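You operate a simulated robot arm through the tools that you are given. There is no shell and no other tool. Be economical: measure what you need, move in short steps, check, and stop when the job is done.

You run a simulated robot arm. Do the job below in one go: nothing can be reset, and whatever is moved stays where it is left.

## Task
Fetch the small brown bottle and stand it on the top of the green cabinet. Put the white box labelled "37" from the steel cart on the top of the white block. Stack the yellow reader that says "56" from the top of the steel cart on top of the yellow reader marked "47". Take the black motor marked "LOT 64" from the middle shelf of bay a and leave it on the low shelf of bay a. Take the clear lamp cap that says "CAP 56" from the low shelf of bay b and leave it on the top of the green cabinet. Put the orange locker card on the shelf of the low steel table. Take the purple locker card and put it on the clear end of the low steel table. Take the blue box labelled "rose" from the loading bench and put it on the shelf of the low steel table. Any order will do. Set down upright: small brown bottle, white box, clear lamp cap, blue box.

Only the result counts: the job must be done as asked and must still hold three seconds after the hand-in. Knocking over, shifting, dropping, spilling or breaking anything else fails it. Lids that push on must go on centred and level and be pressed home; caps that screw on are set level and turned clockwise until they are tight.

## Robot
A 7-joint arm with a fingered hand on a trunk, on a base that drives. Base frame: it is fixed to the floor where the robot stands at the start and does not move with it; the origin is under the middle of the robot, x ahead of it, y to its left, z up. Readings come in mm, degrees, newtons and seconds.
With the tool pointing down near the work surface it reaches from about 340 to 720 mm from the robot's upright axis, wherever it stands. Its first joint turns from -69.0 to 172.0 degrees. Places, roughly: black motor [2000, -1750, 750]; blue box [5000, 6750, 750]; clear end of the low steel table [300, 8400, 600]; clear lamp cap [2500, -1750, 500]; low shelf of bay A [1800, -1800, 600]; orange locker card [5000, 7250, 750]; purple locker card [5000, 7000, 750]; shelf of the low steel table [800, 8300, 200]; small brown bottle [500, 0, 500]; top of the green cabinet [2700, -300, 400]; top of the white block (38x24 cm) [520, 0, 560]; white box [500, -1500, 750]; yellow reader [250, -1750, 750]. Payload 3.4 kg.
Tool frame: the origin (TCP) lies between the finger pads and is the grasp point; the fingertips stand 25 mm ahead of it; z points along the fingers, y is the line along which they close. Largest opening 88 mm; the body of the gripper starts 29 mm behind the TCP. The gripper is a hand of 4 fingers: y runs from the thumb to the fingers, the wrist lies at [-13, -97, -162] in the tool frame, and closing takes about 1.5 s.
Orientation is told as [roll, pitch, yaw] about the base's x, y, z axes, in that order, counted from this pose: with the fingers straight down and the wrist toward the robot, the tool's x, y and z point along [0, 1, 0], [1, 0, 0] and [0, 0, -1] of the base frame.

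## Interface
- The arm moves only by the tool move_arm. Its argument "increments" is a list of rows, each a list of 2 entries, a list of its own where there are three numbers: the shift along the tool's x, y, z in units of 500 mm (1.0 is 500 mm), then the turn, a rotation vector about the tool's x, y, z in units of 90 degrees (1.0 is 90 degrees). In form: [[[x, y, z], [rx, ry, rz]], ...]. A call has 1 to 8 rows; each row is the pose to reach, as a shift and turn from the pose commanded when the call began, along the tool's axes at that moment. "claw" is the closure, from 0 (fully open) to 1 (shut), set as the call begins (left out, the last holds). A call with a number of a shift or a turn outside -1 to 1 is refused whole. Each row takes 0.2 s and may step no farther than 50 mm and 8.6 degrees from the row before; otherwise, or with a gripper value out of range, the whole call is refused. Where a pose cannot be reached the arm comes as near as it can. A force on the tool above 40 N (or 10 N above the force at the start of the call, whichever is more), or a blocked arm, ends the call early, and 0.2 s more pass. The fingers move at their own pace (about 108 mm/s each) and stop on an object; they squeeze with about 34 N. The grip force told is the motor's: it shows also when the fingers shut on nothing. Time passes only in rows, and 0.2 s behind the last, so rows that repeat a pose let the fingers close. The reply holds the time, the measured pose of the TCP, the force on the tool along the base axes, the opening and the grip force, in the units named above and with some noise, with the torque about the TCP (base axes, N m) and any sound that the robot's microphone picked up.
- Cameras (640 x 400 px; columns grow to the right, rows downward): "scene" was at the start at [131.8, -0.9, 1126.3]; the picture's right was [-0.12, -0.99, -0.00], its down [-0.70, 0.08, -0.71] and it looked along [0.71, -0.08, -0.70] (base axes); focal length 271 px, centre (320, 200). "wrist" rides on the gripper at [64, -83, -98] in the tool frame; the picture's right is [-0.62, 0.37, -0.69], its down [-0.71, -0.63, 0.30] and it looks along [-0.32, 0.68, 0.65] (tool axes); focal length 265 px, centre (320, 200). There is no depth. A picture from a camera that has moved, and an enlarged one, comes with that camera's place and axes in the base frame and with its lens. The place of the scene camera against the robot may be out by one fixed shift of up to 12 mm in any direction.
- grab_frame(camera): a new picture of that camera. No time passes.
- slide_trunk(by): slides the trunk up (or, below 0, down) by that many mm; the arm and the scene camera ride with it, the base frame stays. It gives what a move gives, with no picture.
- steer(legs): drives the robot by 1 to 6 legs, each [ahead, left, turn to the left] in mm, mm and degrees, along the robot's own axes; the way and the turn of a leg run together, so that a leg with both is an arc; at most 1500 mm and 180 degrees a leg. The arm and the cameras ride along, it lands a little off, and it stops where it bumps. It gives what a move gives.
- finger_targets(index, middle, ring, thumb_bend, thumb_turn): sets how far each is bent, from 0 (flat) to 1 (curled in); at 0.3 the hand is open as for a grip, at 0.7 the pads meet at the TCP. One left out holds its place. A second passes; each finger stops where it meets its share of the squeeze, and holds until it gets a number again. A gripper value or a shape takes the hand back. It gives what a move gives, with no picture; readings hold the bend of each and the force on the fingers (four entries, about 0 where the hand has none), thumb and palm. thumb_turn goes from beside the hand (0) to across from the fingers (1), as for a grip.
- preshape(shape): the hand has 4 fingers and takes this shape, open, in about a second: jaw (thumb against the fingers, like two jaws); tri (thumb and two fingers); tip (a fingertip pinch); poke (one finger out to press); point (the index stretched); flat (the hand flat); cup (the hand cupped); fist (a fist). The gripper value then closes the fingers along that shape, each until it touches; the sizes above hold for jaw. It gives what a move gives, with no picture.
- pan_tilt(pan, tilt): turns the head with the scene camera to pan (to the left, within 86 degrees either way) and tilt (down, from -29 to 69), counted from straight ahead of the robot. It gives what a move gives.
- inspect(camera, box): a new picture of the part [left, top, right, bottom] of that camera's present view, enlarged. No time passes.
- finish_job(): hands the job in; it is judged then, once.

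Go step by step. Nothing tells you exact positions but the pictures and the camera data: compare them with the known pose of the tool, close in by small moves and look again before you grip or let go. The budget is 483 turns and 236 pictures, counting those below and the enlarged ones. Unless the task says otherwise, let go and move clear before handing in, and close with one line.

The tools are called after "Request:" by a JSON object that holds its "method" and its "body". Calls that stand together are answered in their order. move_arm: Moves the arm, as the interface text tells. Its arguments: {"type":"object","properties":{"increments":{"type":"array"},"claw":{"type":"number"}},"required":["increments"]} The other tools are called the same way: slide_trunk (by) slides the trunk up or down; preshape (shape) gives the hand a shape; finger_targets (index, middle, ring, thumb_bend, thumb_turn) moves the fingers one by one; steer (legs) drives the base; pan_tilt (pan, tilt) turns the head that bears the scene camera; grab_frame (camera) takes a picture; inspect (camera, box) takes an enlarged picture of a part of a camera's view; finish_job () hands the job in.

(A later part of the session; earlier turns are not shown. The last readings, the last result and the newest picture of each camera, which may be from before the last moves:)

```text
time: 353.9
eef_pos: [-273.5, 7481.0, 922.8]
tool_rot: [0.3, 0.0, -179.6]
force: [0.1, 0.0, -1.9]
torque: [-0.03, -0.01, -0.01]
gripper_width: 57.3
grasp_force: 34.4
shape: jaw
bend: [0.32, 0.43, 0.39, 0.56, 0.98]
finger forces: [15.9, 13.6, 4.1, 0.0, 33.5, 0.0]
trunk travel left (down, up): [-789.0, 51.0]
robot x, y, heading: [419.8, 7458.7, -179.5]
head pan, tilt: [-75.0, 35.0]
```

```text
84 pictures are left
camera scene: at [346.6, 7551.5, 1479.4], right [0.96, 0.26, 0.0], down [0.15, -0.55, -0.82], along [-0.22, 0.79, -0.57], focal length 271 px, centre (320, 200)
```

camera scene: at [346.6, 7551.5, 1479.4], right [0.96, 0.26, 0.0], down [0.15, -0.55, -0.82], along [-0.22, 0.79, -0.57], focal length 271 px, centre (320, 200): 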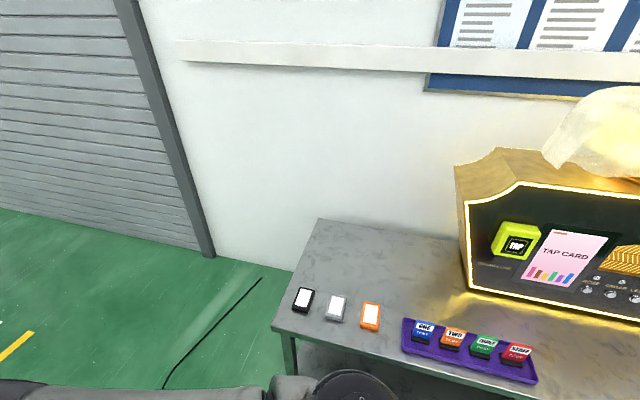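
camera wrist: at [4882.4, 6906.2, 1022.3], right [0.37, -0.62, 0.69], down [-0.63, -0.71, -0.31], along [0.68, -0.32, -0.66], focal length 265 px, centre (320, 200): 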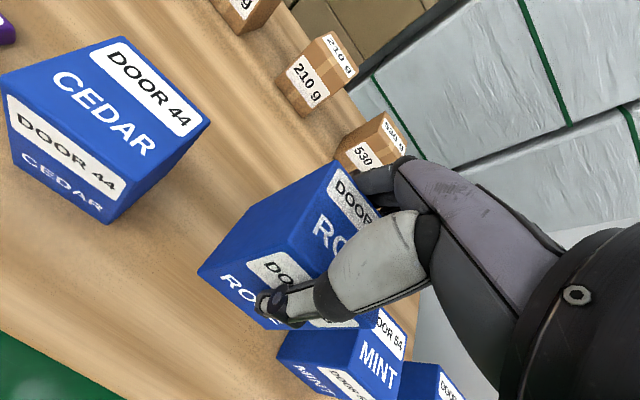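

The table's left end is clear behind three blank cards. I'll sidestep away from the table, turn to face it, and look under the top.

Request:
{"method": "steer", "body": {"legs": [[0, 280, 0], [0, 0, -90.5]]}}

Request:
{"method": "slide_trunk", "body": {"by": -400}}

Request:
{"method": "pan_tilt", "body": {"pan": 15, "tilt": 30}}

Request:
{"method": "grab_frame", "body": {"camera": "scene"}}

Request:
{"method": "grab_frame", "body": {"camera": "wrist"}}

```text
time: 359.7
eef_pos: [448.6, 7865.1, 922.4]
tool_rot: [0.3, 0.1, 90.0]
force: [0.1, -0.9, -0.9]
torque: [0.0, 0.04, 0.02]
gripper_width: 56.5
grasp_force: 34.1
shape: jaw
bend: [0.33, 0.44, 0.39, 0.56, 0.98]
finger forces: [14.9, 13.4, 4.1, 0.0, 32.0, 0.0]
trunk travel left (down, up): [-789.0, 51.0]
robot x, y, heading: [417.0, 7169.6, 89.7]
head pan, tilt: [-75.0, 35.0]
```

```text
time: 363.5
eef_pos: [448.0, 7864.5, 523.3]
tool_rot: [0.2, -0.1, 90.0]
force: [-0.1, -0.3, -1.4]
torque: [-0.01, 0.01, -0.01]
gripper_width: 56.7
grasp_force: 34.1
shape: jaw
bend: [0.33, 0.44, 0.39, 0.56, 0.98]
finger forces: [14.8, 13.3, 4.1, 0.0, 32.1, 0.1]
trunk travel left (down, up): [-389.0, 451.0]
robot x, y, heading: [421.5, 7170.3, 90.1]
head pan, tilt: [-75.0, 35.0]
```

```text
time: 365.2
eef_pos: [448.8, 7865.4, 522.2]
tool_rot: [0.2, 0.0, 90.0]
force: [0.3, -0.1, -0.4]
torque: [0.0, 0.04, -0.02]
gripper_width: 56.8
grasp_force: 34.4
shape: jaw
bend: [0.33, 0.44, 0.39, 0.56, 0.98]
finger forces: [14.9, 13.3, 4.1, 0.1, 32.1, 0.0]
trunk travel left (down, up): [-389.0, 451.0]
robot x, y, heading: [422.4, 7166.3, 90.1]
head pan, tilt: [15.0, 30.0]
```

```text
83 pictures are left
camera scene: at [398.5, 7318.3, 1087.2], right [0.97, 0.26, 0.0], down [0.13, -0.48, -0.87], along [-0.22, 0.84, -0.5], focal length 271 px, centre (320, 200)
```

scene: 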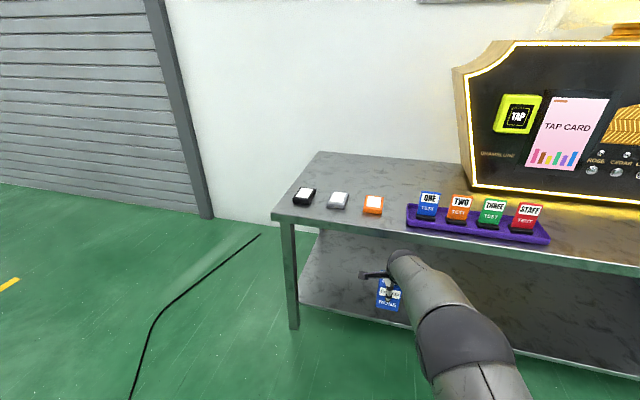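

```text
82 pictures are left
camera wrist: at [383.9, 7781.6, 622.3], right [0.62, 0.37, 0.69], down [0.71, -0.63, -0.31], along [0.32, 0.68, -0.66], focal length 265 px, centre (320, 200)
```

wrist: 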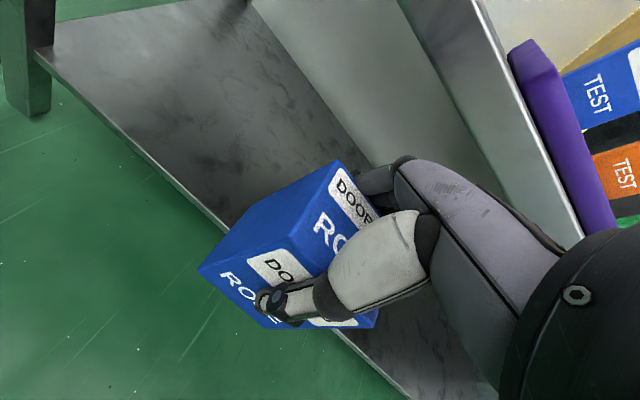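

The shelf is at z ≈ 190–200 with its front at y ≈ 8003, below the top's lip at ≈ 590. I'll lower the box in front of it, then drive forward so it hangs over the shelf.

Request:
{"method": "slide_trunk", "body": {"by": -215}}

Request:
{"method": "steer", "body": {"legs": [[90, 0, 0]]}}

Request:
{"method": "grab_frame", "body": {"camera": "wrist"}}

Request:
{"method": "grab_frame", "body": {"camera": "scene"}}

```text
time: 367.5
eef_pos: [447.8, 7864.3, 306.9]
tool_rot: [0.2, 0.0, 89.9]
force: [-0.7, 0.0, -1.8]
torque: [0.04, -0.04, 0.0]
gripper_width: 56.7
grasp_force: 33.9
shape: jaw
bend: [0.33, 0.44, 0.39, 0.56, 0.98]
finger forces: [14.9, 13.3, 4.0, 0.0, 32.1, 0.0]
trunk travel left (down, up): [-174.0, 666.0]
robot x, y, heading: [416.6, 7172.9, 89.8]
head pan, tilt: [15.0, 30.0]
```

```text
time: 368.6
eef_pos: [447.4, 7954.4, 309.0]
tool_rot: [0.2, 0.0, 90.0]
force: [0.1, 0.6, -0.6]
torque: [0.0, -0.02, -0.01]
gripper_width: 57.1
grasp_force: 33.6
shape: jaw
bend: [0.33, 0.44, 0.39, 0.56, 0.98]
finger forces: [15.0, 13.3, 4.1, 0.0, 32.2, 0.0]
trunk travel left (down, up): [-174.0, 666.0]
robot x, y, heading: [420.0, 7260.3, 90.0]
head pan, tilt: [15.0, 30.0]
```

```text
81 pictures are left
camera wrist: at [383.6, 7871.7, 407.4], right [0.62, 0.37, 0.69], down [0.71, -0.63, -0.31], along [0.32, 0.68, -0.66], focal length 265 px, centre (320, 200)
```

wrist: 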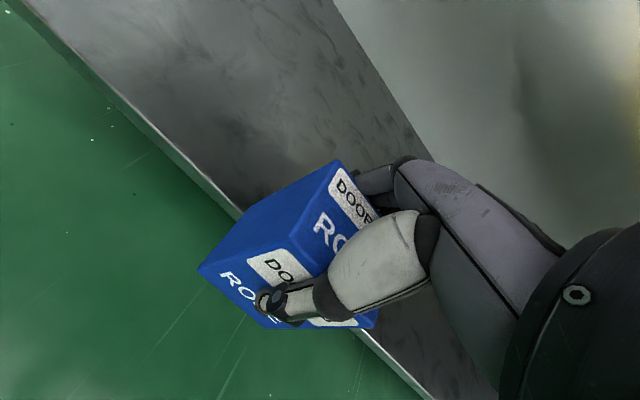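

```text
80 pictures are left
camera scene: at [398.5, 7408.4, 872.2], right [0.97, 0.26, 0.0], down [0.13, -0.48, -0.87], along [-0.22, 0.84, -0.5], focal length 271 px, centre (320, 200)
```

scene: 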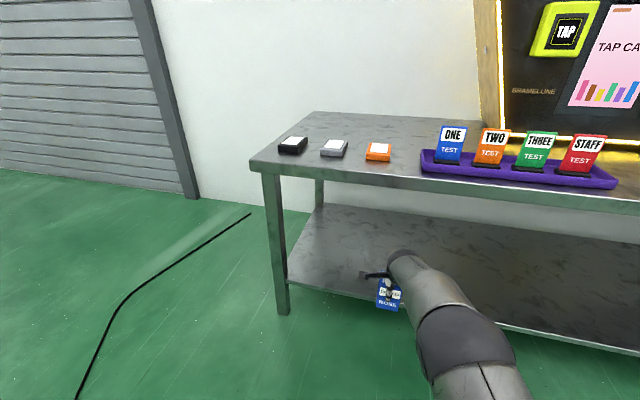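

Request:
{"method": "steer", "body": {"legs": [[98, 0, 0]]}}

Request:
{"method": "grab_frame", "body": {"camera": "wrist"}}

Request:
{"method": "grab_frame", "body": {"camera": "scene"}}

```text
time: 369.7
eef_pos: [448.1, 8051.5, 308.4]
tool_rot: [0.2, 0.1, 90.0]
force: [-0.1, 0.9, -1.0]
torque: [0.02, -0.01, 0.01]
gripper_width: 56.9
grasp_force: 33.8
shape: jaw
bend: [0.33, 0.44, 0.39, 0.56, 0.98]
finger forces: [15.0, 13.3, 4.2, 0.1, 32.2, 0.1]
trunk travel left (down, up): [-174.0, 666.0]
robot x, y, heading: [421.0, 7358.3, 89.9]
head pan, tilt: [15.0, 30.0]
```

```text
79 pictures are left
camera wrist: at [383.6, 7968.1, 407.3], right [0.62, 0.37, 0.69], down [0.71, -0.63, -0.31], along [0.32, 0.68, -0.66], focal length 265 px, centre (320, 200)
```

wrist: 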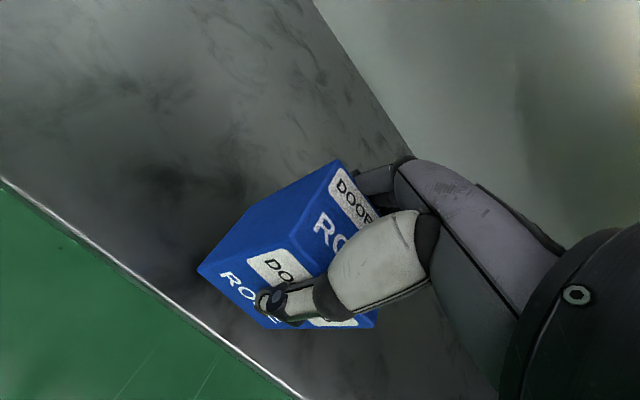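

```text
78 pictures are left
camera scene: at [398.5, 7504.8, 872.2], right [0.97, 0.26, 0.0], down [0.13, -0.48, -0.87], along [-0.22, 0.84, -0.5], focal length 271 px, centre (320, 200)
```

scene: 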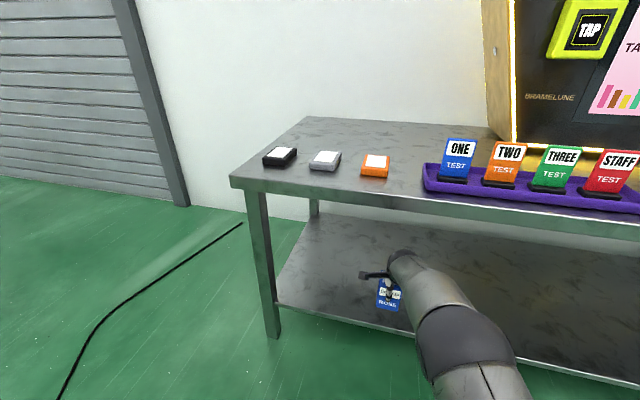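

The shelf is at z ≈ 176, front edge y ≈ 8014. I'll go 28 mm further in and lower.

Request:
{"method": "steer", "body": {"legs": [[28, 0, 0]]}}

Request:
{"method": "slide_trunk", "body": {"by": -52}}

Request:
{"method": "move_arm", "body": {"increments": [[[0, 0, 0.005], [0, 0, 0]], [[0, 0, 0.01], [0, 0, 0]]]}}

Request:
{"method": "grab_frame", "body": {"camera": "wrist"}}

```text
time: 370.5
eef_pos: [447.7, 8079.5, 308.7]
tool_rot: [0.1, 0.1, 90.1]
force: [-0.4, -0.4, -1.6]
torque: [0.03, -0.02, -0.02]
gripper_width: 56.8
grasp_force: 34.0
shape: jaw
bend: [0.33, 0.44, 0.39, 0.56, 0.98]
finger forces: [15.0, 13.3, 4.2, 0.1, 32.2, 0.0]
trunk travel left (down, up): [-174.0, 666.0]
robot x, y, heading: [422.0, 7385.9, 89.6]
head pan, tilt: [15.0, 30.0]
```

```text
time: 371.4
eef_pos: [447.0, 8079.3, 255.3]
tool_rot: [0.2, 0.1, 90.0]
force: [-0.2, -0.3, -2.3]
torque: [0.02, 0.02, -0.01]
gripper_width: 57.0
grasp_force: 34.3
shape: jaw
bend: [0.33, 0.44, 0.39, 0.56, 0.98]
finger forces: [15.0, 13.4, 4.2, 0.1, 32.3, 0.0]
trunk travel left (down, up): [-122.0, 718.0]
robot x, y, heading: [419.9, 7384.4, 90.1]
head pan, tilt: [15.0, 30.0]
```

```text
time: 372.1
eef_pos: [448.3, 8078.5, 251.2]
tool_rot: [0.3, 0.1, 90.0]
force: [-0.2, 0.1, -0.8]
torque: [-0.02, -0.01, 0.0]
gripper_width: 56.6
grasp_force: 34.0
shape: jaw
bend: [0.33, 0.44, 0.39, 0.56, 0.98]
finger forces: [14.8, 13.3, 4.0, 0.0, 32.1, 0.0]
trunk travel left (down, up): [-122.0, 718.0]
robot x, y, heading: [425.4, 7384.5, 90.1]
head pan, tilt: [15.0, 30.0]
```

```text
77 pictures are left
camera wrist: at [383.8, 7996.4, 350.7], right [0.62, 0.37, 0.69], down [0.71, -0.63, -0.31], along [0.32, 0.68, -0.66], focal length 265 px, centre (320, 200)
```

wrist: 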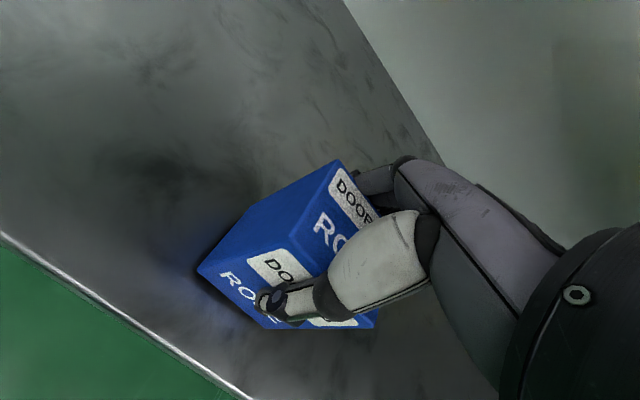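

Request:
{"method": "move_arm", "body": {"increments": [[[0, 0, 0.005], [0, 0, 0]], [[0, 0, 0.01], [0, 0, 0]]]}}

Request:
{"method": "move_arm", "body": {"increments": [[[0, 0, 0.004], [0, 0, 0]], [[0, 0, 0.008], [0, 0, 0]]]}}

```text
time: 372.6
eef_pos: [447.0, 8079.2, 246.1]
tool_rot: [0.1, 0.0, 90.0]
force: [0.6, 0.6, -1.9]
torque: [0.01, 0.0, 0.04]
gripper_width: 56.9
grasp_force: 34.0
shape: jaw
bend: [0.33, 0.44, 0.39, 0.56, 0.98]
finger forces: [15.1, 13.4, 4.1, 0.1, 32.3, 0.0]
trunk travel left (down, up): [-122.0, 718.0]
robot x, y, heading: [423.0, 7386.1, 89.8]
head pan, tilt: [15.0, 30.0]
```

```text
time: 373.2
eef_pos: [446.5, 8079.7, 244.3]
tool_rot: [0.1, -0.1, 90.1]
force: [-2.0, -2.3, 5.8]
torque: [0.05, -0.1, -0.01]
gripper_width: 56.8
grasp_force: 34.0
shape: jaw
bend: [0.33, 0.44, 0.39, 0.56, 0.98]
finger forces: [14.6, 13.1, 4.3, 0.0, 34.1, 0.0]
trunk travel left (down, up): [-122.0, 718.0]
robot x, y, heading: [421.3, 7385.0, 89.9]
head pan, tilt: [15.0, 30.0]
```

Contact; releasing, then rising so the fingers clear the box.

Request:
{"method": "move_arm", "body": {"increments": [[[0, 0, 0], [0, 0, 0]], [[0, 0, 0], [0, 0, 0]], [[0, 0, 0], [0, 0, 0]], [[0, 0, 0], [0, 0, 0]], [[0, 0, 0], [0, 0, 0]]], "claw": 0}}

Request:
{"method": "slide_trunk", "body": {"by": 70}}

Request:
{"method": "grab_frame", "body": {"camera": "wrist"}}

```text
time: 374.4
eef_pos: [447.8, 8079.5, 242.9]
tool_rot: [0.2, 0.0, 90.0]
force: [0.7, -0.7, 4.2]
torque: [-0.05, 0.06, 0.02]
gripper_width: 87.6
grasp_force: 0.1
shape: jaw
bend: [0.3, 0.3, 0.3, 0.3, 0.98]
finger forces: [1.4, 0.0, 0.0, 0.1, 3.1, 0.0]
trunk travel left (down, up): [-122.0, 718.0]
robot x, y, heading: [422.5, 7385.3, 90.0]
head pan, tilt: [15.0, 30.0]
```

```text
time: 375.5
eef_pos: [446.7, 8080.1, 312.8]
tool_rot: [0.2, 0.2, 90.0]
force: [0.1, -1.1, 0.1]
torque: [0.01, -0.03, -0.01]
gripper_width: 87.7
grasp_force: 0.1
shape: jaw
bend: [0.3, 0.3, 0.3, 0.3, 0.98]
finger forces: [0.0, 0.0, 0.0, 0.0, 0.0, 0.0]
trunk travel left (down, up): [-192.0, 648.0]
robot x, y, heading: [420.5, 7386.3, 89.8]
head pan, tilt: [15.0, 30.0]
```

```text
76 pictures are left
camera wrist: at [383.5, 7996.4, 411.5], right [0.62, 0.37, 0.69], down [0.71, -0.63, -0.31], along [0.32, 0.68, -0.66], focal length 265 px, centre (320, 200)
```

wrist: 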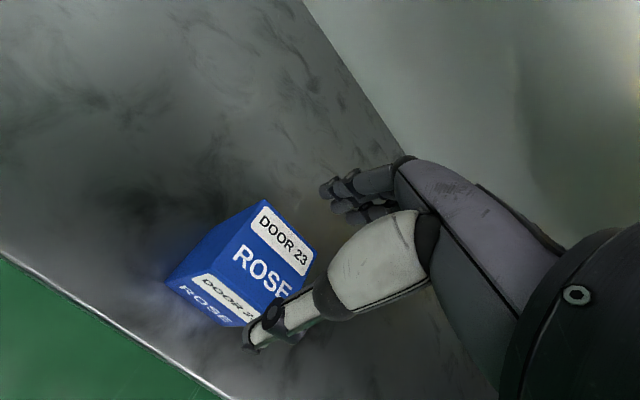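

ROSE stands upright on the shelf. Backing out and returning to the bench for the orange card.

Request:
{"method": "steer", "body": {"legs": [[-320, 0, 0], [0, 0, -90], [0, 390, 0], [1400, 0, 0], [1270, 0, 0]]}}

Request:
{"method": "slide_trunk", "body": {"by": 600}}

Request:
{"method": "pan_tilt", "body": {"pan": 0, "tilt": 30}}

Request:
{"method": "grab_frame", "body": {"camera": "scene"}}

```text
time: 396.1
eef_pos: [3794.5, 7466.2, 312.3]
tool_rot: [0.2, 0.0, -0.1]
force: [-0.6, -0.8, 0.2]
torque: [-0.03, 0.0, -0.02]
gripper_width: 87.7
grasp_force: 0.0
shape: jaw
bend: [0.3, 0.3, 0.3, 0.3, 0.98]
finger forces: [0.0, 0.0, 0.1, 0.1, 0.0, 0.0]
trunk travel left (down, up): [-192.0, 648.0]
robot x, y, heading: [3102.5, 7495.3, -0.4]
head pan, tilt: [15.0, 30.0]
```

```text
refused: 600 is not a number from -400 to 400
```

```text
time: 396.9
eef_pos: [3794.6, 7464.9, 312.7]
tool_rot: [0.2, 0.1, -0.2]
force: [0.4, 0.0, 0.0]
torque: [0.01, 0.03, -0.01]
gripper_width: 88.0
grasp_force: 0.0
shape: jaw
bend: [0.3, 0.3, 0.3, 0.3, 0.98]
finger forces: [0.1, 0.0, 0.0, 0.0, 0.0, 0.0]
trunk travel left (down, up): [-192.0, 648.0]
robot x, y, heading: [3104.8, 7494.8, -0.2]
head pan, tilt: [0.0, 30.0]
```

```text
75 pictures are left
camera scene: at [3243.0, 7502.3, 890.2], right [0.0, -1.0, 0.0], down [-0.5, 0.0, -0.87], along [0.87, 0.0, -0.5], focal length 271 px, centre (320, 200)
```

scene: 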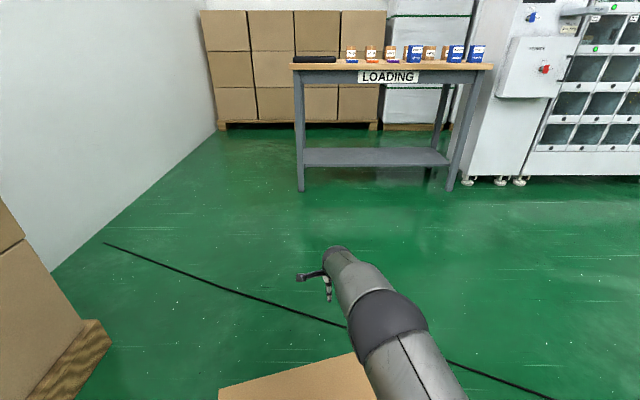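

Request:
{"method": "slide_trunk", "body": {"by": 400}}

Request:
{"method": "slide_trunk", "body": {"by": 230}}

Request:
{"method": "steer", "body": {"legs": [[0, -660, 0], [1080, 0, 0], [0, 430, 0]]}}

Request:
{"method": "grab_frame", "body": {"camera": "wrist"}}

```text
time: 400.8
eef_pos: [3795.4, 7465.6, 711.7]
tool_rot: [0.2, 0.0, -0.2]
force: [-0.3, 1.4, -0.4]
torque: [-0.02, -0.01, 0.0]
gripper_width: 87.9
grasp_force: 0.0
shape: jaw
bend: [0.3, 0.3, 0.3, 0.3, 0.98]
finger forces: [0.0, 0.1, 0.0, 0.0, 0.0, 0.0]
trunk travel left (down, up): [-592.0, 248.0]
robot x, y, heading: [3102.3, 7497.9, -0.4]
head pan, tilt: [0.0, 30.0]
```

```text
time: 403.2
eef_pos: [3794.7, 7464.9, 942.3]
tool_rot: [0.1, 0.2, -0.2]
force: [-1.3, 0.2, -0.9]
torque: [0.0, 0.0, 0.01]
gripper_width: 87.9
grasp_force: 0.1
shape: jaw
bend: [0.3, 0.3, 0.3, 0.3, 0.98]
finger forces: [0.0, 0.0, 0.0, 0.1, 0.0, 0.1]
trunk travel left (down, up): [-822.0, 18.0]
robot x, y, heading: [3102.4, 7493.1, -0.2]
head pan, tilt: [0.0, 30.0]
```

```text
time: 414.2
eef_pos: [4879.9, 7237.8, 943.0]
tool_rot: [0.2, 0.1, -0.2]
force: [-0.7, 0.6, 0.1]
torque: [-0.02, 0.02, 0.01]
gripper_width: 87.7
grasp_force: 0.0
shape: jaw
bend: [0.3, 0.3, 0.3, 0.3, 0.98]
finger forces: [0.0, 0.0, 0.0, 0.1, 0.0, 0.1]
trunk travel left (down, up): [-822.0, 18.0]
robot x, y, heading: [4189.8, 7267.4, -0.5]
head pan, tilt: [0.0, 30.0]
```

```text
74 pictures are left
camera wrist: at [4797.5, 7302.6, 1041.6], right [0.37, -0.62, 0.69], down [-0.63, -0.71, -0.31], along [0.68, -0.33, -0.66], focal length 265 px, centre (320, 200)
```

wrist: 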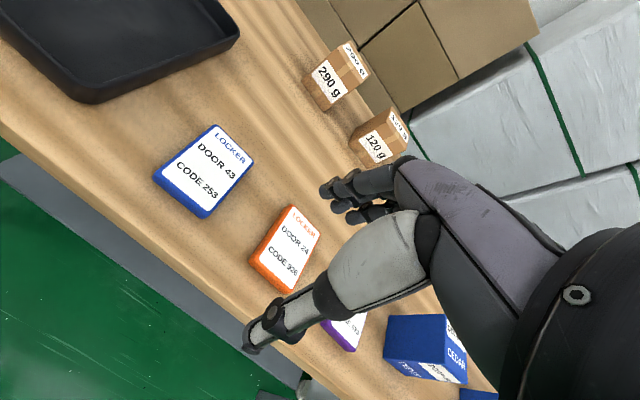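

The orange card spans x ≈ 4908–4992, y ≈ 7158–7222, so it must be gripped across y. I'll turn the hand by 90° and move above it.

Request:
{"method": "move_arm", "body": {"increments": [[[0, 0, 0], [0, 0, -0.085]], [[0, 0, 0], [0, 0, -0.17]], [[0, 0, 0], [0, 0, -0.255]], [[0, 0, 0], [0, 0, -0.34]], [[0, 0, 0], [0, 0, -0.425]], [[0, 0, 0], [0, 0, -0.5]], [[0, 0, 0], [0, 0, -0.5]]]}}

Request:
{"method": "move_arm", "body": {"increments": [[[0, 0, 0], [0, 0, -0.085]], [[0, 0, 0], [0, 0, -0.17]], [[0, 0, 0], [0, 0, -0.255]], [[0, 0, 0], [0, 0, -0.34]], [[0, 0, 0], [0, 0, -0.425]], [[0, 0, 0], [0, 0, -0.502]], [[0, 0, 0], [0, 0, -0.502]]]}}

Request:
{"method": "grab_frame", "body": {"camera": "wrist"}}

```text
time: 415.8
eef_pos: [4880.2, 7237.7, 942.4]
tool_rot: [0.1, -0.3, 44.7]
force: [-0.7, -0.5, 0.6]
torque: [-0.03, -0.02, -0.02]
gripper_width: 87.8
grasp_force: 0.0
shape: jaw
bend: [0.3, 0.3, 0.3, 0.3, 0.98]
finger forces: [0.0, 0.1, 0.0, 0.0, 0.0, 0.0]
trunk travel left (down, up): [-822.0, 18.0]
robot x, y, heading: [4189.7, 7270.5, -0.6]
head pan, tilt: [0.0, 30.0]
```

```text
time: 417.4
eef_pos: [4817.2, 7239.2, 956.2]
tool_rot: [0.1, -0.3, 86.6]
force: [0.1, 0.0, 0.5]
torque: [0.02, 0.0, -0.03]
gripper_width: 88.0
grasp_force: 0.2
shape: jaw
bend: [0.3, 0.3, 0.3, 0.3, 0.98]
finger forces: [0.1, 0.0, 0.1, 0.1, 0.0, 0.1]
out of reach, approached as far as the arm can: row 1, 2, 3, 4, 5, 6, 7
trunk travel left (down, up): [-822.0, 18.0]
robot x, y, heading: [4185.0, 7271.5, -0.4]
head pan, tilt: [0.0, 30.0]
```

```text
73 pictures are left
camera wrist: at [4748.3, 7160.2, 1054.4], right [0.64, 0.33, 0.69], down [0.68, -0.67, -0.31], along [0.36, 0.67, -0.65], focal length 265 px, centre (320, 200)
```

wrist: 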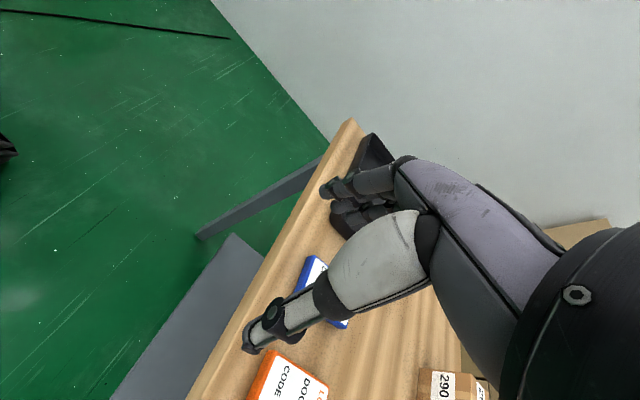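

Request:
{"method": "move_arm", "body": {"increments": [[[0.08, 0, 0], [0, 0, 0]], [[0.17, 0, 0], [0, 0, 0]], [[0.17, 0, 0], [0, 0, 0]]]}}

Request:
{"method": "steer", "body": {"legs": [[80, -48, 0.4]]}}

Request:
{"method": "grab_frame", "body": {"camera": "wrist"}}

Request:
{"method": "pan_tilt", "body": {"pan": 10, "tilt": 45}}

Request:
{"method": "grab_frame", "body": {"camera": "scene"}}

```text
time: 418.2
eef_pos: [4734.2, 7244.9, 954.0]
tool_rot: [0.0, -0.3, 86.4]
force: [-0.3, -0.1, -0.2]
torque: [0.01, -0.04, -0.01]
gripper_width: 88.0
grasp_force: 0.2
shape: jaw
bend: [0.3, 0.3, 0.3, 0.3, 0.98]
finger forces: [0.0, 0.0, 0.0, 0.0, 0.1, 0.0]
trunk travel left (down, up): [-822.0, 18.0]
robot x, y, heading: [4189.1, 7265.4, -0.4]
head pan, tilt: [0.0, 30.0]
```

```text
time: 419.4
eef_pos: [4815.0, 7201.4, 954.7]
tool_rot: [0.1, -0.3, 86.9]
force: [1.3, 0.2, -0.8]
torque: [0.03, 0.02, 0.01]
gripper_width: 88.0
grasp_force: 0.0
shape: jaw
bend: [0.3, 0.3, 0.3, 0.3, 0.98]
finger forces: [0.0, 0.1, 0.1, 0.0, 0.0, 0.0]
trunk travel left (down, up): [-822.0, 18.0]
robot x, y, heading: [4268.0, 7218.5, 0.1]
head pan, tilt: [0.0, 30.0]
```

```text
72 pictures are left
camera wrist: at [4746.4, 7122.4, 1053.0], right [0.64, 0.33, 0.69], down [0.68, -0.67, -0.31], along [0.36, 0.67, -0.65], focal length 265 px, centre (320, 200)
```

wrist: 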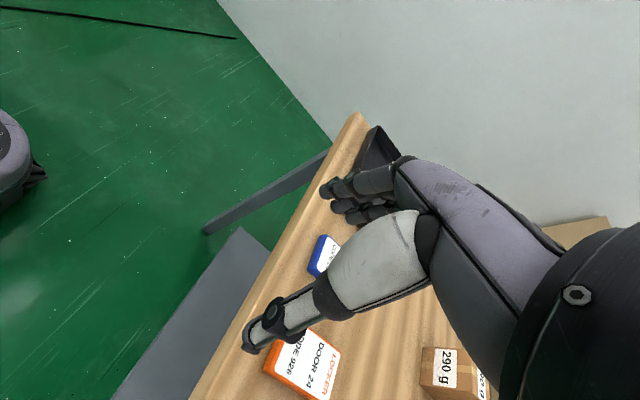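

```text
time: 420.1
eef_pos: [4814.5, 7202.5, 955.5]
tool_rot: [0.1, -0.4, 86.9]
force: [0.3, 0.2, 0.0]
torque: [0.02, 0.0, 0.0]
gripper_width: 87.8
grasp_force: 0.1
shape: jaw
bend: [0.3, 0.3, 0.3, 0.3, 0.98]
finger forces: [0.1, 0.0, 0.0, 0.0, 0.0, 0.0]
trunk travel left (down, up): [-822.0, 18.0]
robot x, y, heading: [4268.1, 7217.4, 0.1]
head pan, tilt: [10.0, 45.0]
```

```text
71 pictures are left
camera scene: at [4399.1, 7243.2, 1497.7], right [0.17, -0.98, 0.0], down [-0.7, -0.12, -0.71], along [0.7, 0.12, -0.71], focal length 271 px, centre (320, 200)
```

scene: 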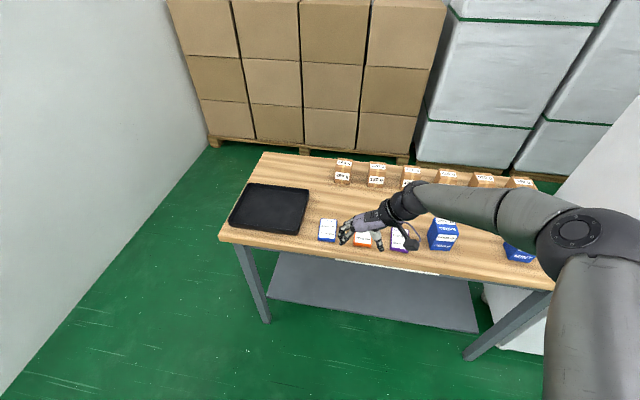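

Request:
{"method": "steer", "body": {"legs": [[136, -10, 0]]}}

Request:
{"method": "move_arm", "body": {"increments": [[[0, 0, 0], [0, 0, -0.034]], [[0, 0, 0], [0, 0, -0.034]]]}}

Request:
{"method": "slide_trunk", "body": {"by": -60}}

Request:
{"method": "grab_frame", "body": {"camera": "wrist"}}

Request:
{"method": "inspect", "body": {"camera": "scene", "box": [280, 160, 440, 280]}}

```text
time: 421.4
eef_pos: [4954.8, 7193.5, 953.9]
tool_rot: [0.0, -0.2, 87.0]
force: [0.1, -0.1, -0.1]
torque: [-0.01, 0.04, -0.03]
gripper_width: 88.0
grasp_force: 0.1
shape: jaw
bend: [0.3, 0.3, 0.3, 0.3, 0.98]
finger forces: [0.0, 0.0, 0.0, 0.0, 0.0, 0.0]
trunk travel left (down, up): [-822.0, 18.0]
robot x, y, heading: [4410.3, 7205.8, 0.2]
head pan, tilt: [10.0, 45.0]
```

```text
time: 422.1
eef_pos: [4954.8, 7193.5, 954.7]
tool_rot: [0.1, -0.3, 90.1]
force: [0.0, 0.5, 0.1]
torque: [0.01, 0.02, 0.0]
gripper_width: 87.9
grasp_force: 0.0
shape: jaw
bend: [0.3, 0.3, 0.3, 0.3, 0.98]
finger forces: [0.0, 0.0, 0.0, 0.0, 0.1, 0.0]
trunk travel left (down, up): [-822.0, 18.0]
robot x, y, heading: [4409.4, 7210.8, -0.3]
head pan, tilt: [10.0, 45.0]
```

```text
time: 423.1
eef_pos: [4955.1, 7192.3, 894.8]
tool_rot: [0.0, -0.3, 90.1]
force: [-0.3, -0.5, 0.2]
torque: [0.01, 0.0, -0.01]
gripper_width: 88.0
grasp_force: 0.1
shape: jaw
bend: [0.3, 0.3, 0.3, 0.3, 0.98]
finger forces: [0.0, 0.0, 0.0, 0.0, 0.0, 0.0]
trunk travel left (down, up): [-762.0, 78.0]
robot x, y, heading: [4411.9, 7209.4, -0.3]
head pan, tilt: [10.0, 45.0]
```

```text
70 pictures are left
camera wrist: at [4891.1, 7109.1, 993.4], right [0.62, 0.37, 0.69], down [0.71, -0.63, -0.31], along [0.32, 0.69, -0.65], focal length 265 px, centre (320, 200)
```

wrist: 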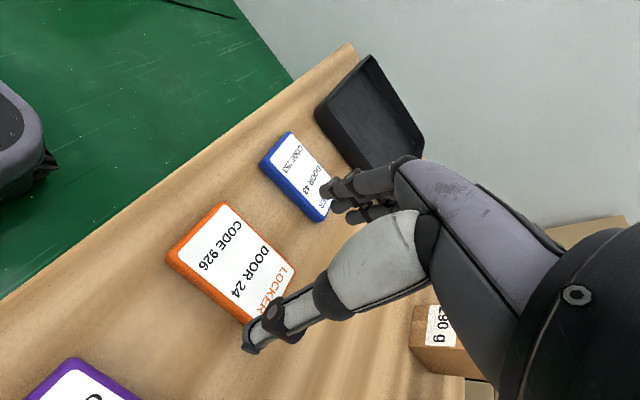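

```text
3.33 times, centred on (360, 220) of scene
camera zoom: at [4539.5, 7233.2, 1437.6], right [0.17, -0.98, 0.0], down [-0.7, -0.12, -0.71], along [0.7, 0.12, -0.71], focal length 905 px, centre (187, 133)
```

zoom: 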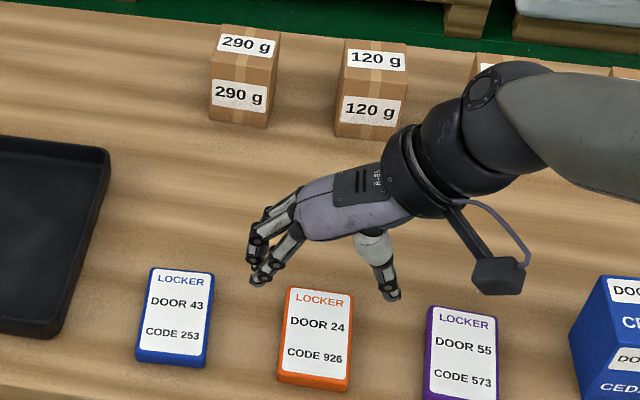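

Request:
{"method": "slide_trunk", "body": {"by": -58}}

Request:
{"method": "move_arm", "body": {"increments": [[[0.008, 0.002, 0.005], [0, 0, 0]], [[0.008, 0.002, 0.01], [0, 0, 0]]]}}

Request:
{"method": "grab_frame", "body": {"camera": "wrist"}}

```text
time: 424.0
eef_pos: [4955.1, 7192.3, 836.4]
tool_rot: [0.0, -0.3, 90.2]
force: [-1.2, 0.6, 1.2]
torque: [0.03, 0.02, 0.01]
gripper_width: 87.7
grasp_force: 0.0
shape: jaw
bend: [0.3, 0.3, 0.3, 0.3, 0.98]
finger forces: [0.0, 0.0, 0.1, 0.1, 0.0, 0.1]
trunk travel left (down, up): [-704.0, 136.0]
robot x, y, heading: [4408.7, 7211.8, 0.3]
head pan, tilt: [10.0, 45.0]
```

```text
time: 424.6
eef_pos: [4951.0, 7194.2, 831.7]
tool_rot: [0.0, -0.4, 90.2]
force: [-0.1, -0.2, 0.8]
torque: [-0.02, 0.01, 0.01]
gripper_width: 88.2
grasp_force: 0.1
shape: jaw
bend: [0.3, 0.3, 0.3, 0.3, 0.98]
finger forces: [0.1, 0.0, 0.0, 0.1, 0.0, 0.0]
trunk travel left (down, up): [-704.0, 136.0]
robot x, y, heading: [4409.4, 7208.6, 0.1]
head pan, tilt: [10.0, 45.0]
```

```text
68 pictures are left
camera wrist: at [4887.4, 7109.7, 930.2], right [0.62, 0.37, 0.69], down [0.72, -0.63, -0.31], along [0.32, 0.69, -0.65], focal length 265 px, centre (320, 200)
```

wrist: 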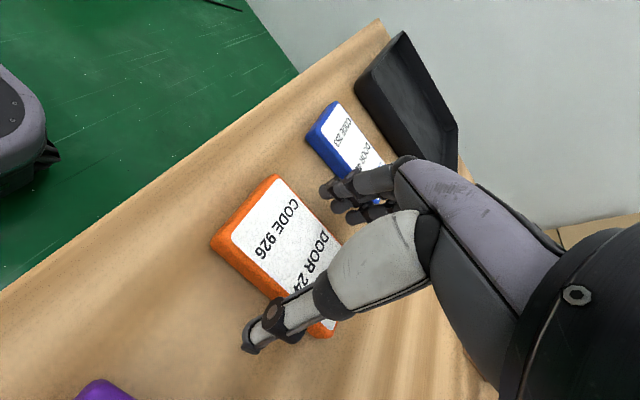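

Request:
{"method": "move_arm", "body": {"increments": [[[0, 0, 0.004], [0, 0, 0]], [[0, 0, 0.008], [0, 0, 0]]]}}

Request:
{"method": "move_arm", "body": {"increments": [[[0, 0, 0.003], [0, 0, 0]], [[0, 0, 0.006], [0, 0, 0]]]}}

```text
time: 425.2
eef_pos: [4951.5, 7193.8, 828.5]
tool_rot: [0.0, -0.3, 90.0]
force: [-0.1, -0.2, -0.8]
torque: [0.01, 0.02, 0.02]
gripper_width: 87.8
grasp_force: 0.1
shape: jaw
bend: [0.3, 0.3, 0.3, 0.3, 0.98]
finger forces: [0.0, 0.0, 0.1, 0.0, 0.0, 0.0]
trunk travel left (down, up): [-704.0, 136.0]
robot x, y, heading: [4409.4, 7208.7, 0.1]
head pan, tilt: [10.0, 45.0]
```

```text
time: 425.8
eef_pos: [4951.2, 7194.0, 826.7]
tool_rot: [0.0, -0.2, 90.0]
force: [-0.3, -0.3, 2.4]
torque: [0.07, 0.0, 0.02]
gripper_width: 87.8
grasp_force: 0.2
shape: jaw
bend: [0.3, 0.3, 0.3, 0.3, 0.98]
finger forces: [0.0, 1.9, 0.0, 0.0, 0.1, 0.0]
trunk travel left (down, up): [-704.0, 136.0]
robot x, y, heading: [4410.6, 7211.7, 0.3]
head pan, tilt: [10.0, 45.0]
```

Request:
{"method": "move_arm", "body": {"increments": [[[0, 0, -0.004], [0, 0, 0]], [[0, 0, -0.004], [0, 0, 0]]]}}

Request:
{"method": "move_arm", "body": {"increments": [[[0, 0, 0], [0, 0, 0]], [[0, 0, 0], [0, 0, 0]], [[0, 0, 0], [0, 0, 0]], [[0, 0, 0], [0, 0, 0]], [[0, 0, 0], [0, 0, 0]], [[0, 0, 0], [0, 0, 0]], [[0, 0, 0], [0, 0, 0]]], "claw": 1}}

Request:
{"method": "grab_frame", "body": {"camera": "wrist"}}

```text
time: 426.4
eef_pos: [4951.1, 7194.1, 826.2]
tool_rot: [0.2, -0.3, 90.0]
force: [0.6, 0.2, 1.1]
torque: [-0.01, -0.01, -0.02]
gripper_width: 87.8
grasp_force: 0.1
shape: jaw
bend: [0.3, 0.3, 0.3, 0.3, 0.98]
finger forces: [0.0, 0.1, 0.0, 0.0, 0.0, 0.0]
trunk travel left (down, up): [-704.0, 136.0]
robot x, y, heading: [4408.6, 7209.9, 0.2]
head pan, tilt: [10.0, 45.0]
```

```text
time: 428.0
eef_pos: [4952.3, 7193.8, 827.1]
tool_rot: [0.1, -0.3, 90.1]
force: [-0.4, -0.4, 0.1]
torque: [0.01, -0.02, 0.0]
gripper_width: 49.5
grasp_force: 34.5
shape: jaw
bend: [0.74, 0.44, 0.41, 0.65, 0.99]
finger forces: [17.4, 9.4, 4.2, 0.1, 31.1, 0.2]
trunk travel left (down, up): [-704.0, 136.0]
robot x, y, heading: [4412.1, 7211.4, 0.2]
head pan, tilt: [10.0, 45.0]
```

```text
67 pictures are left
camera wrist: at [4887.9, 7110.1, 925.2], right [0.62, 0.37, 0.69], down [0.71, -0.63, -0.31], along [0.32, 0.69, -0.65], focal length 265 px, centre (320, 200)
```

wrist: 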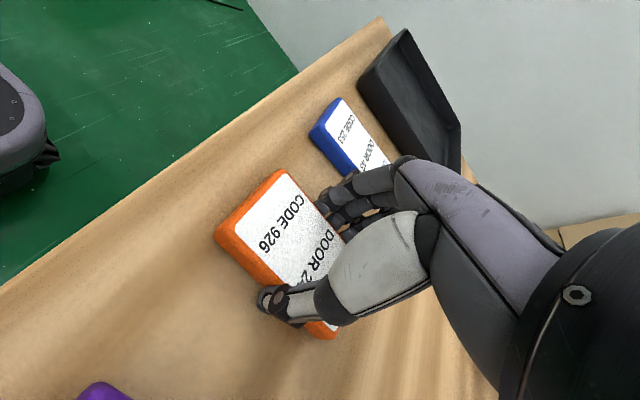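

Gripped at about 50 mm. Lifting.

Request:
{"method": "slide_trunk", "body": {"by": 110}}

Request:
{"method": "grab_frame", "body": {"camera": "wrist"}}

```text
time: 429.4
eef_pos: [4953.2, 7192.8, 936.0]
tool_rot: [0.0, -0.3, 90.1]
force: [0.5, 0.5, -0.3]
torque: [0.0, 0.02, 0.0]
gripper_width: 49.6
grasp_force: 33.9
shape: jaw
bend: [0.74, 0.44, 0.41, 0.65, 0.99]
finger forces: [17.4, 9.5, 4.3, 0.1, 31.2, 0.0]
trunk travel left (down, up): [-814.0, 26.0]
robot x, y, heading: [4408.0, 7210.2, 0.4]
head pan, tilt: [10.0, 45.0]
```

```text
66 pictures are left
camera wrist: at [4888.0, 7110.0, 1035.1], right [0.62, 0.37, 0.69], down [0.71, -0.63, -0.31], along [0.32, 0.69, -0.65], focal length 265 px, centre (320, 200)
```

wrist: 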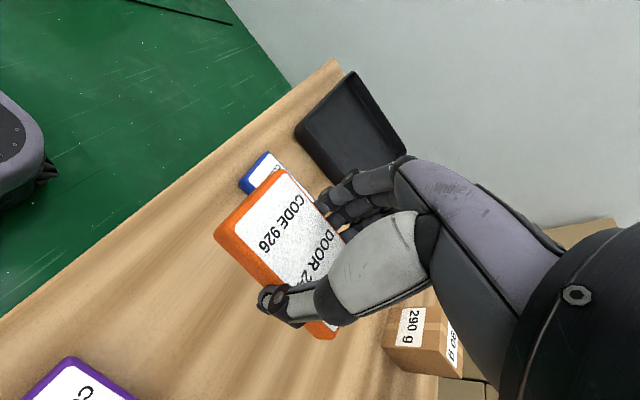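

Held level. I'll turn the hand back (wrist toward the robot) and drive to the steel table again.

Request:
{"method": "steer", "body": {"legs": [[-150, 0, 0]]}}

Request:
{"method": "move_arm", "body": {"increments": [[[0, 0, 0], [0, 0, 0.085]], [[0, 0, 0], [0, 0, 0.17]], [[0, 0, 0], [0, 0, 0.255]], [[0, 0, 0], [0, 0, 0.34]], [[0, 0, 0], [0, 0, 0.425]], [[0, 0, 0], [0, 0, 0.5]], [[0, 0, 0], [0, 0, 0.5]]]}}

Request:
{"method": "move_arm", "body": {"increments": [[[0, 0, 0], [0, 0, 0.085]], [[0, 0, 0], [0, 0, 0.17]], [[0, 0, 0], [0, 0, 0.255]], [[0, 0, 0], [0, 0, 0.34]], [[0, 0, 0], [0, 0, 0.425]], [[0, 0, 0], [0, 0, 0.5]], [[0, 0, 0], [0, 0, 0.5]]]}}

Request:
{"method": "steer", "body": {"legs": [[0, -390, 0], [0, 0, 90], [0, 0, 90]]}}

```text
time: 430.8
eef_pos: [4802.0, 7192.7, 935.2]
tool_rot: [0.1, -0.3, 90.0]
force: [-0.3, 0.3, 0.1]
torque: [-0.01, -0.04, 0.04]
gripper_width: 49.6
grasp_force: 34.0
shape: jaw
bend: [0.74, 0.44, 0.41, 0.65, 0.99]
finger forces: [17.4, 9.4, 4.2, 0.0, 31.1, 0.0]
trunk travel left (down, up): [-814.0, 26.0]
robot x, y, heading: [4256.9, 7209.3, 0.3]
head pan, tilt: [10.0, 45.0]
```

```text
time: 432.4
eef_pos: [4802.3, 7192.2, 936.0]
tool_rot: [0.1, -0.2, 45.0]
force: [0.6, -0.9, -0.1]
torque: [0.0, 0.0, 0.0]
gripper_width: 49.4
grasp_force: 33.9
shape: jaw
bend: [0.74, 0.44, 0.41, 0.65, 0.99]
finger forces: [17.4, 9.4, 4.2, 0.1, 31.1, 0.0]
trunk travel left (down, up): [-814.0, 26.0]
robot x, y, heading: [4256.5, 7209.8, 0.1]
head pan, tilt: [10.0, 45.0]
```

```text
time: 434.0
eef_pos: [4804.5, 7189.2, 939.3]
tool_rot: [1.0, 0.0, -0.9]
force: [0.1, -0.5, -1.2]
torque: [0.0, -0.01, -0.01]
gripper_width: 49.4
grasp_force: 34.1
shape: jaw
bend: [0.74, 0.44, 0.41, 0.65, 0.99]
finger forces: [17.4, 9.3, 4.3, 0.1, 31.1, 0.0]
trunk travel left (down, up): [-814.0, 26.0]
robot x, y, heading: [4258.4, 7208.0, -0.0]
head pan, tilt: [10.0, 45.0]
```

```text
time: 444.2
eef_pos: [3713.3, 6824.0, 938.5]
tool_rot: [1.0, 0.0, 179.7]
force: [0.4, -1.0, 0.0]
torque: [-0.01, 0.03, -0.01]
gripper_width: 48.5
grasp_force: 33.5
shape: jaw
bend: [0.74, 0.44, 0.41, 0.65, 0.99]
finger forces: [17.3, 9.2, 4.2, 0.0, 30.8, 0.1]
trunk travel left (down, up): [-814.0, 26.0]
robot x, y, heading: [4256.8, 6806.5, -179.5]
head pan, tilt: [10.0, 45.0]
```

Request:
{"method": "steer", "body": {"legs": [[1150, 0, 0], [0, -650, 0], [1450, 0, 0], [1375, 0, 0], [0, 230, 0], [0, 0, -90.5]]}}

Request:
{"method": "slide_trunk", "body": {"by": -400}}

Request:
{"method": "slide_trunk", "body": {"by": -270}}

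Request:
{"method": "pan_tilt", "body": {"pan": 10, "tilt": 30}}

Request:
{"method": "grab_frame", "body": {"camera": "scene"}}

Request:
{"method": "grab_frame", "body": {"camera": "wrist"}}

```text
time: 471.9
eef_pos: [296.3, 7794.4, 938.1]
tool_rot: [1.0, 0.2, 86.4]
force: [-0.1, 1.0, 0.1]
torque: [0.0, 0.02, 0.02]
gripper_width: 48.4
grasp_force: 33.8
shape: jaw
bend: [0.74, 0.44, 0.41, 0.65, 0.99]
finger forces: [17.2, 9.0, 4.2, 0.0, 30.5, 0.0]
trunk travel left (down, up): [-814.0, 26.0]
robot x, y, heading: [247.1, 7252.6, 87.2]
head pan, tilt: [10.0, 45.0]
```

```text
time: 475.7
eef_pos: [295.6, 7794.4, 538.2]
tool_rot: [1.1, 0.2, 86.5]
force: [0.4, -0.8, 0.3]
torque: [0.0, -0.05, -0.01]
gripper_width: 48.2
grasp_force: 33.8
shape: jaw
bend: [0.74, 0.44, 0.41, 0.65, 0.99]
finger forces: [17.1, 9.0, 4.3, 0.0, 30.5, 0.0]
trunk travel left (down, up): [-414.0, 426.0]
robot x, y, heading: [252.9, 7252.4, 87.4]
head pan, tilt: [10.0, 45.0]
```

```text
time: 478.5
eef_pos: [295.7, 7794.7, 268.9]
tool_rot: [1.1, 0.1, 86.4]
force: [0.2, 1.0, -0.9]
torque: [-0.01, 0.03, 0.03]
gripper_width: 48.3
grasp_force: 33.3
shape: jaw
bend: [0.74, 0.44, 0.41, 0.65, 0.99]
finger forces: [17.3, 9.1, 4.2, 0.0, 30.6, 0.1]
trunk travel left (down, up): [-144.0, 696.0]
robot x, y, heading: [252.6, 7247.6, 87.4]
head pan, tilt: [10.0, 45.0]
```

```text
time: 479.2
eef_pos: [296.4, 7794.5, 268.4]
tool_rot: [1.1, 0.0, 86.5]
force: [-0.6, 1.0, -1.2]
torque: [0.05, 0.0, -0.01]
gripper_width: 48.5
grasp_force: 34.6
shape: jaw
bend: [0.74, 0.44, 0.41, 0.65, 0.99]
finger forces: [17.3, 9.1, 4.3, 0.0, 30.7, 0.1]
trunk travel left (down, up): [-144.0, 696.0]
robot x, y, heading: [249.9, 7248.8, 87.3]
head pan, tilt: [10.0, 30.0]
```

```text
65 pictures are left
camera scene: at [240.6, 7398.8, 842.1], right [0.99, 0.13, 0.0], down [0.06, -0.5, -0.87], along [-0.11, 0.86, -0.5], focal length 271 px, centre (320, 200)
```

scene: 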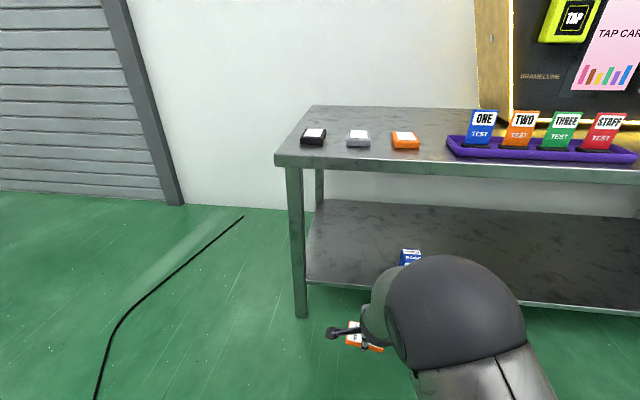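

```text
64 pictures are left
camera wrist: at [228.7, 7715.3, 368.7], right [0.65, 0.33, 0.68], down [0.67, -0.67, -0.32], along [0.35, 0.66, -0.66], focal length 265 px, centre (320, 200)
```

wrist: 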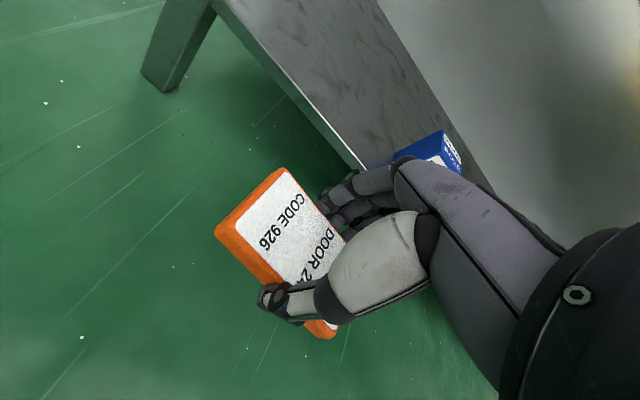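

I'll straighten and drive forward so that the card hangs over the shelf, left of ROSE.

Request:
{"method": "steer", "body": {"legs": [[0, -20, 2.7], [190, 0, 0]]}}

Request:
{"method": "grab_frame", "body": {"camera": "wrist"}}

Request:
{"method": "grab_frame", "body": {"camera": "scene"}}

```text
time: 481.2
eef_pos: [291.4, 7987.2, 268.2]
tool_rot: [1.2, 0.1, 89.1]
force: [0.4, 0.6, 0.3]
torque: [0.02, 0.0, 0.03]
gripper_width: 48.3
grasp_force: 34.1
shape: jaw
bend: [0.74, 0.44, 0.41, 0.65, 0.99]
finger forces: [17.4, 9.2, 4.4, 0.0, 30.6, 0.1]
trunk travel left (down, up): [-144.0, 696.0]
robot x, y, heading: [272.1, 7440.1, 90.0]
head pan, tilt: [10.0, 30.0]
```

```text
63 pictures are left
camera wrist: at [226.9, 7904.9, 368.8], right [0.64, 0.36, 0.68], down [0.7, -0.64, -0.32], along [0.32, 0.68, -0.66], focal length 265 px, centre (320, 200)
```

wrist: 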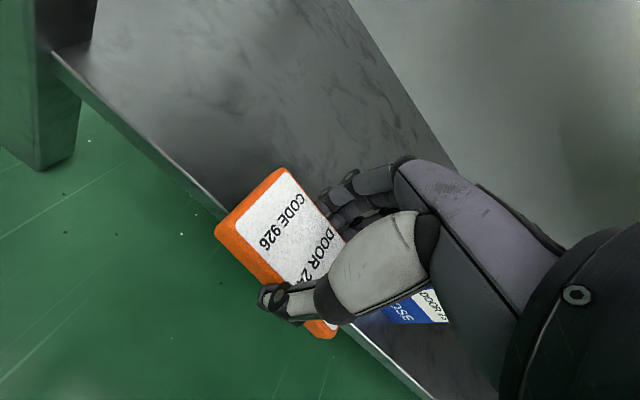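

```text
62 pictures are left
camera scene: at [253.9, 7589.3, 842.2], right [0.98, 0.17, 0.0], down [0.09, -0.49, -0.87], along [-0.15, 0.85, -0.5], focal length 271 px, centre (320, 200)
```

scene: 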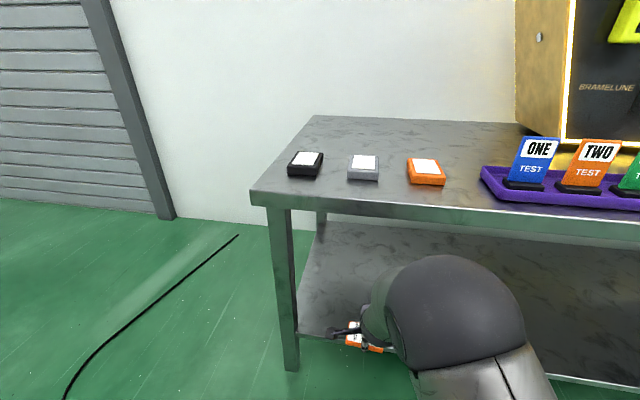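

The elbow would come close to the table's lip, so I'll back the base and stretch the arm out instead.

Request:
{"method": "steer", "body": {"legs": [[-145, 0, 0]]}}

Request:
{"method": "move_arm", "body": {"increments": [[[0, 0.07, 0], [0, 0, 0]], [[0, 0.14, 0], [0, 0, 0]], [[0, 0.21, 0], [0, 0, 0]], [[0, 0.28, 0], [0, 0, 0]], [[0, 0.28, 0], [0, 0, 0]]]}}

Request:
{"method": "grab_frame", "body": {"camera": "scene"}}

```text
time: 482.6
eef_pos: [289.4, 7841.4, 269.5]
tool_rot: [1.1, 0.1, 89.1]
force: [-0.7, 0.7, -0.2]
torque: [0.0, 0.02, -0.03]
gripper_width: 48.3
grasp_force: 34.3
shape: jaw
bend: [0.74, 0.44, 0.41, 0.65, 0.99]
finger forces: [17.3, 9.2, 4.2, 0.0, 30.6, 0.0]
trunk travel left (down, up): [-144.0, 696.0]
robot x, y, heading: [268.7, 7298.7, 90.0]
head pan, tilt: [10.0, 30.0]
```

```text
time: 483.8
eef_pos: [292.8, 7981.6, 266.1]
tool_rot: [1.0, 0.2, 89.1]
force: [0.2, -0.6, -1.0]
torque: [-0.01, 0.02, 0.0]
gripper_width: 48.1
grasp_force: 34.1
shape: jaw
bend: [0.74, 0.44, 0.42, 0.65, 0.99]
finger forces: [17.2, 9.0, 4.4, 0.1, 30.6, 0.1]
trunk travel left (down, up): [-144.0, 696.0]
robot x, y, heading: [270.9, 7298.7, 90.1]
head pan, tilt: [10.0, 30.0]
```

```text
61 pictures are left
camera scene: at [253.8, 7445.5, 842.2], right [0.98, 0.17, 0.0], down [0.09, -0.49, -0.87], along [-0.15, 0.85, -0.5], focal length 271 px, centre (320, 200)
```

scene: 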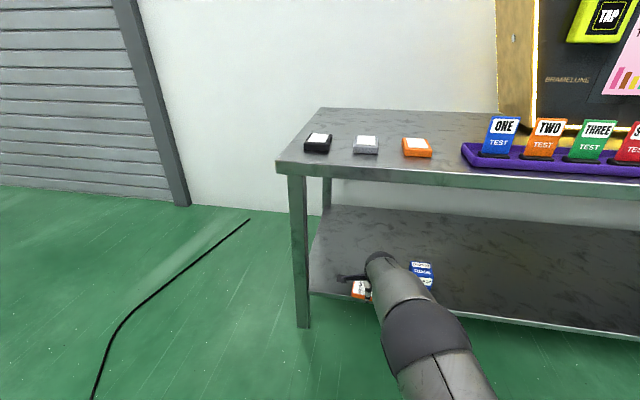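

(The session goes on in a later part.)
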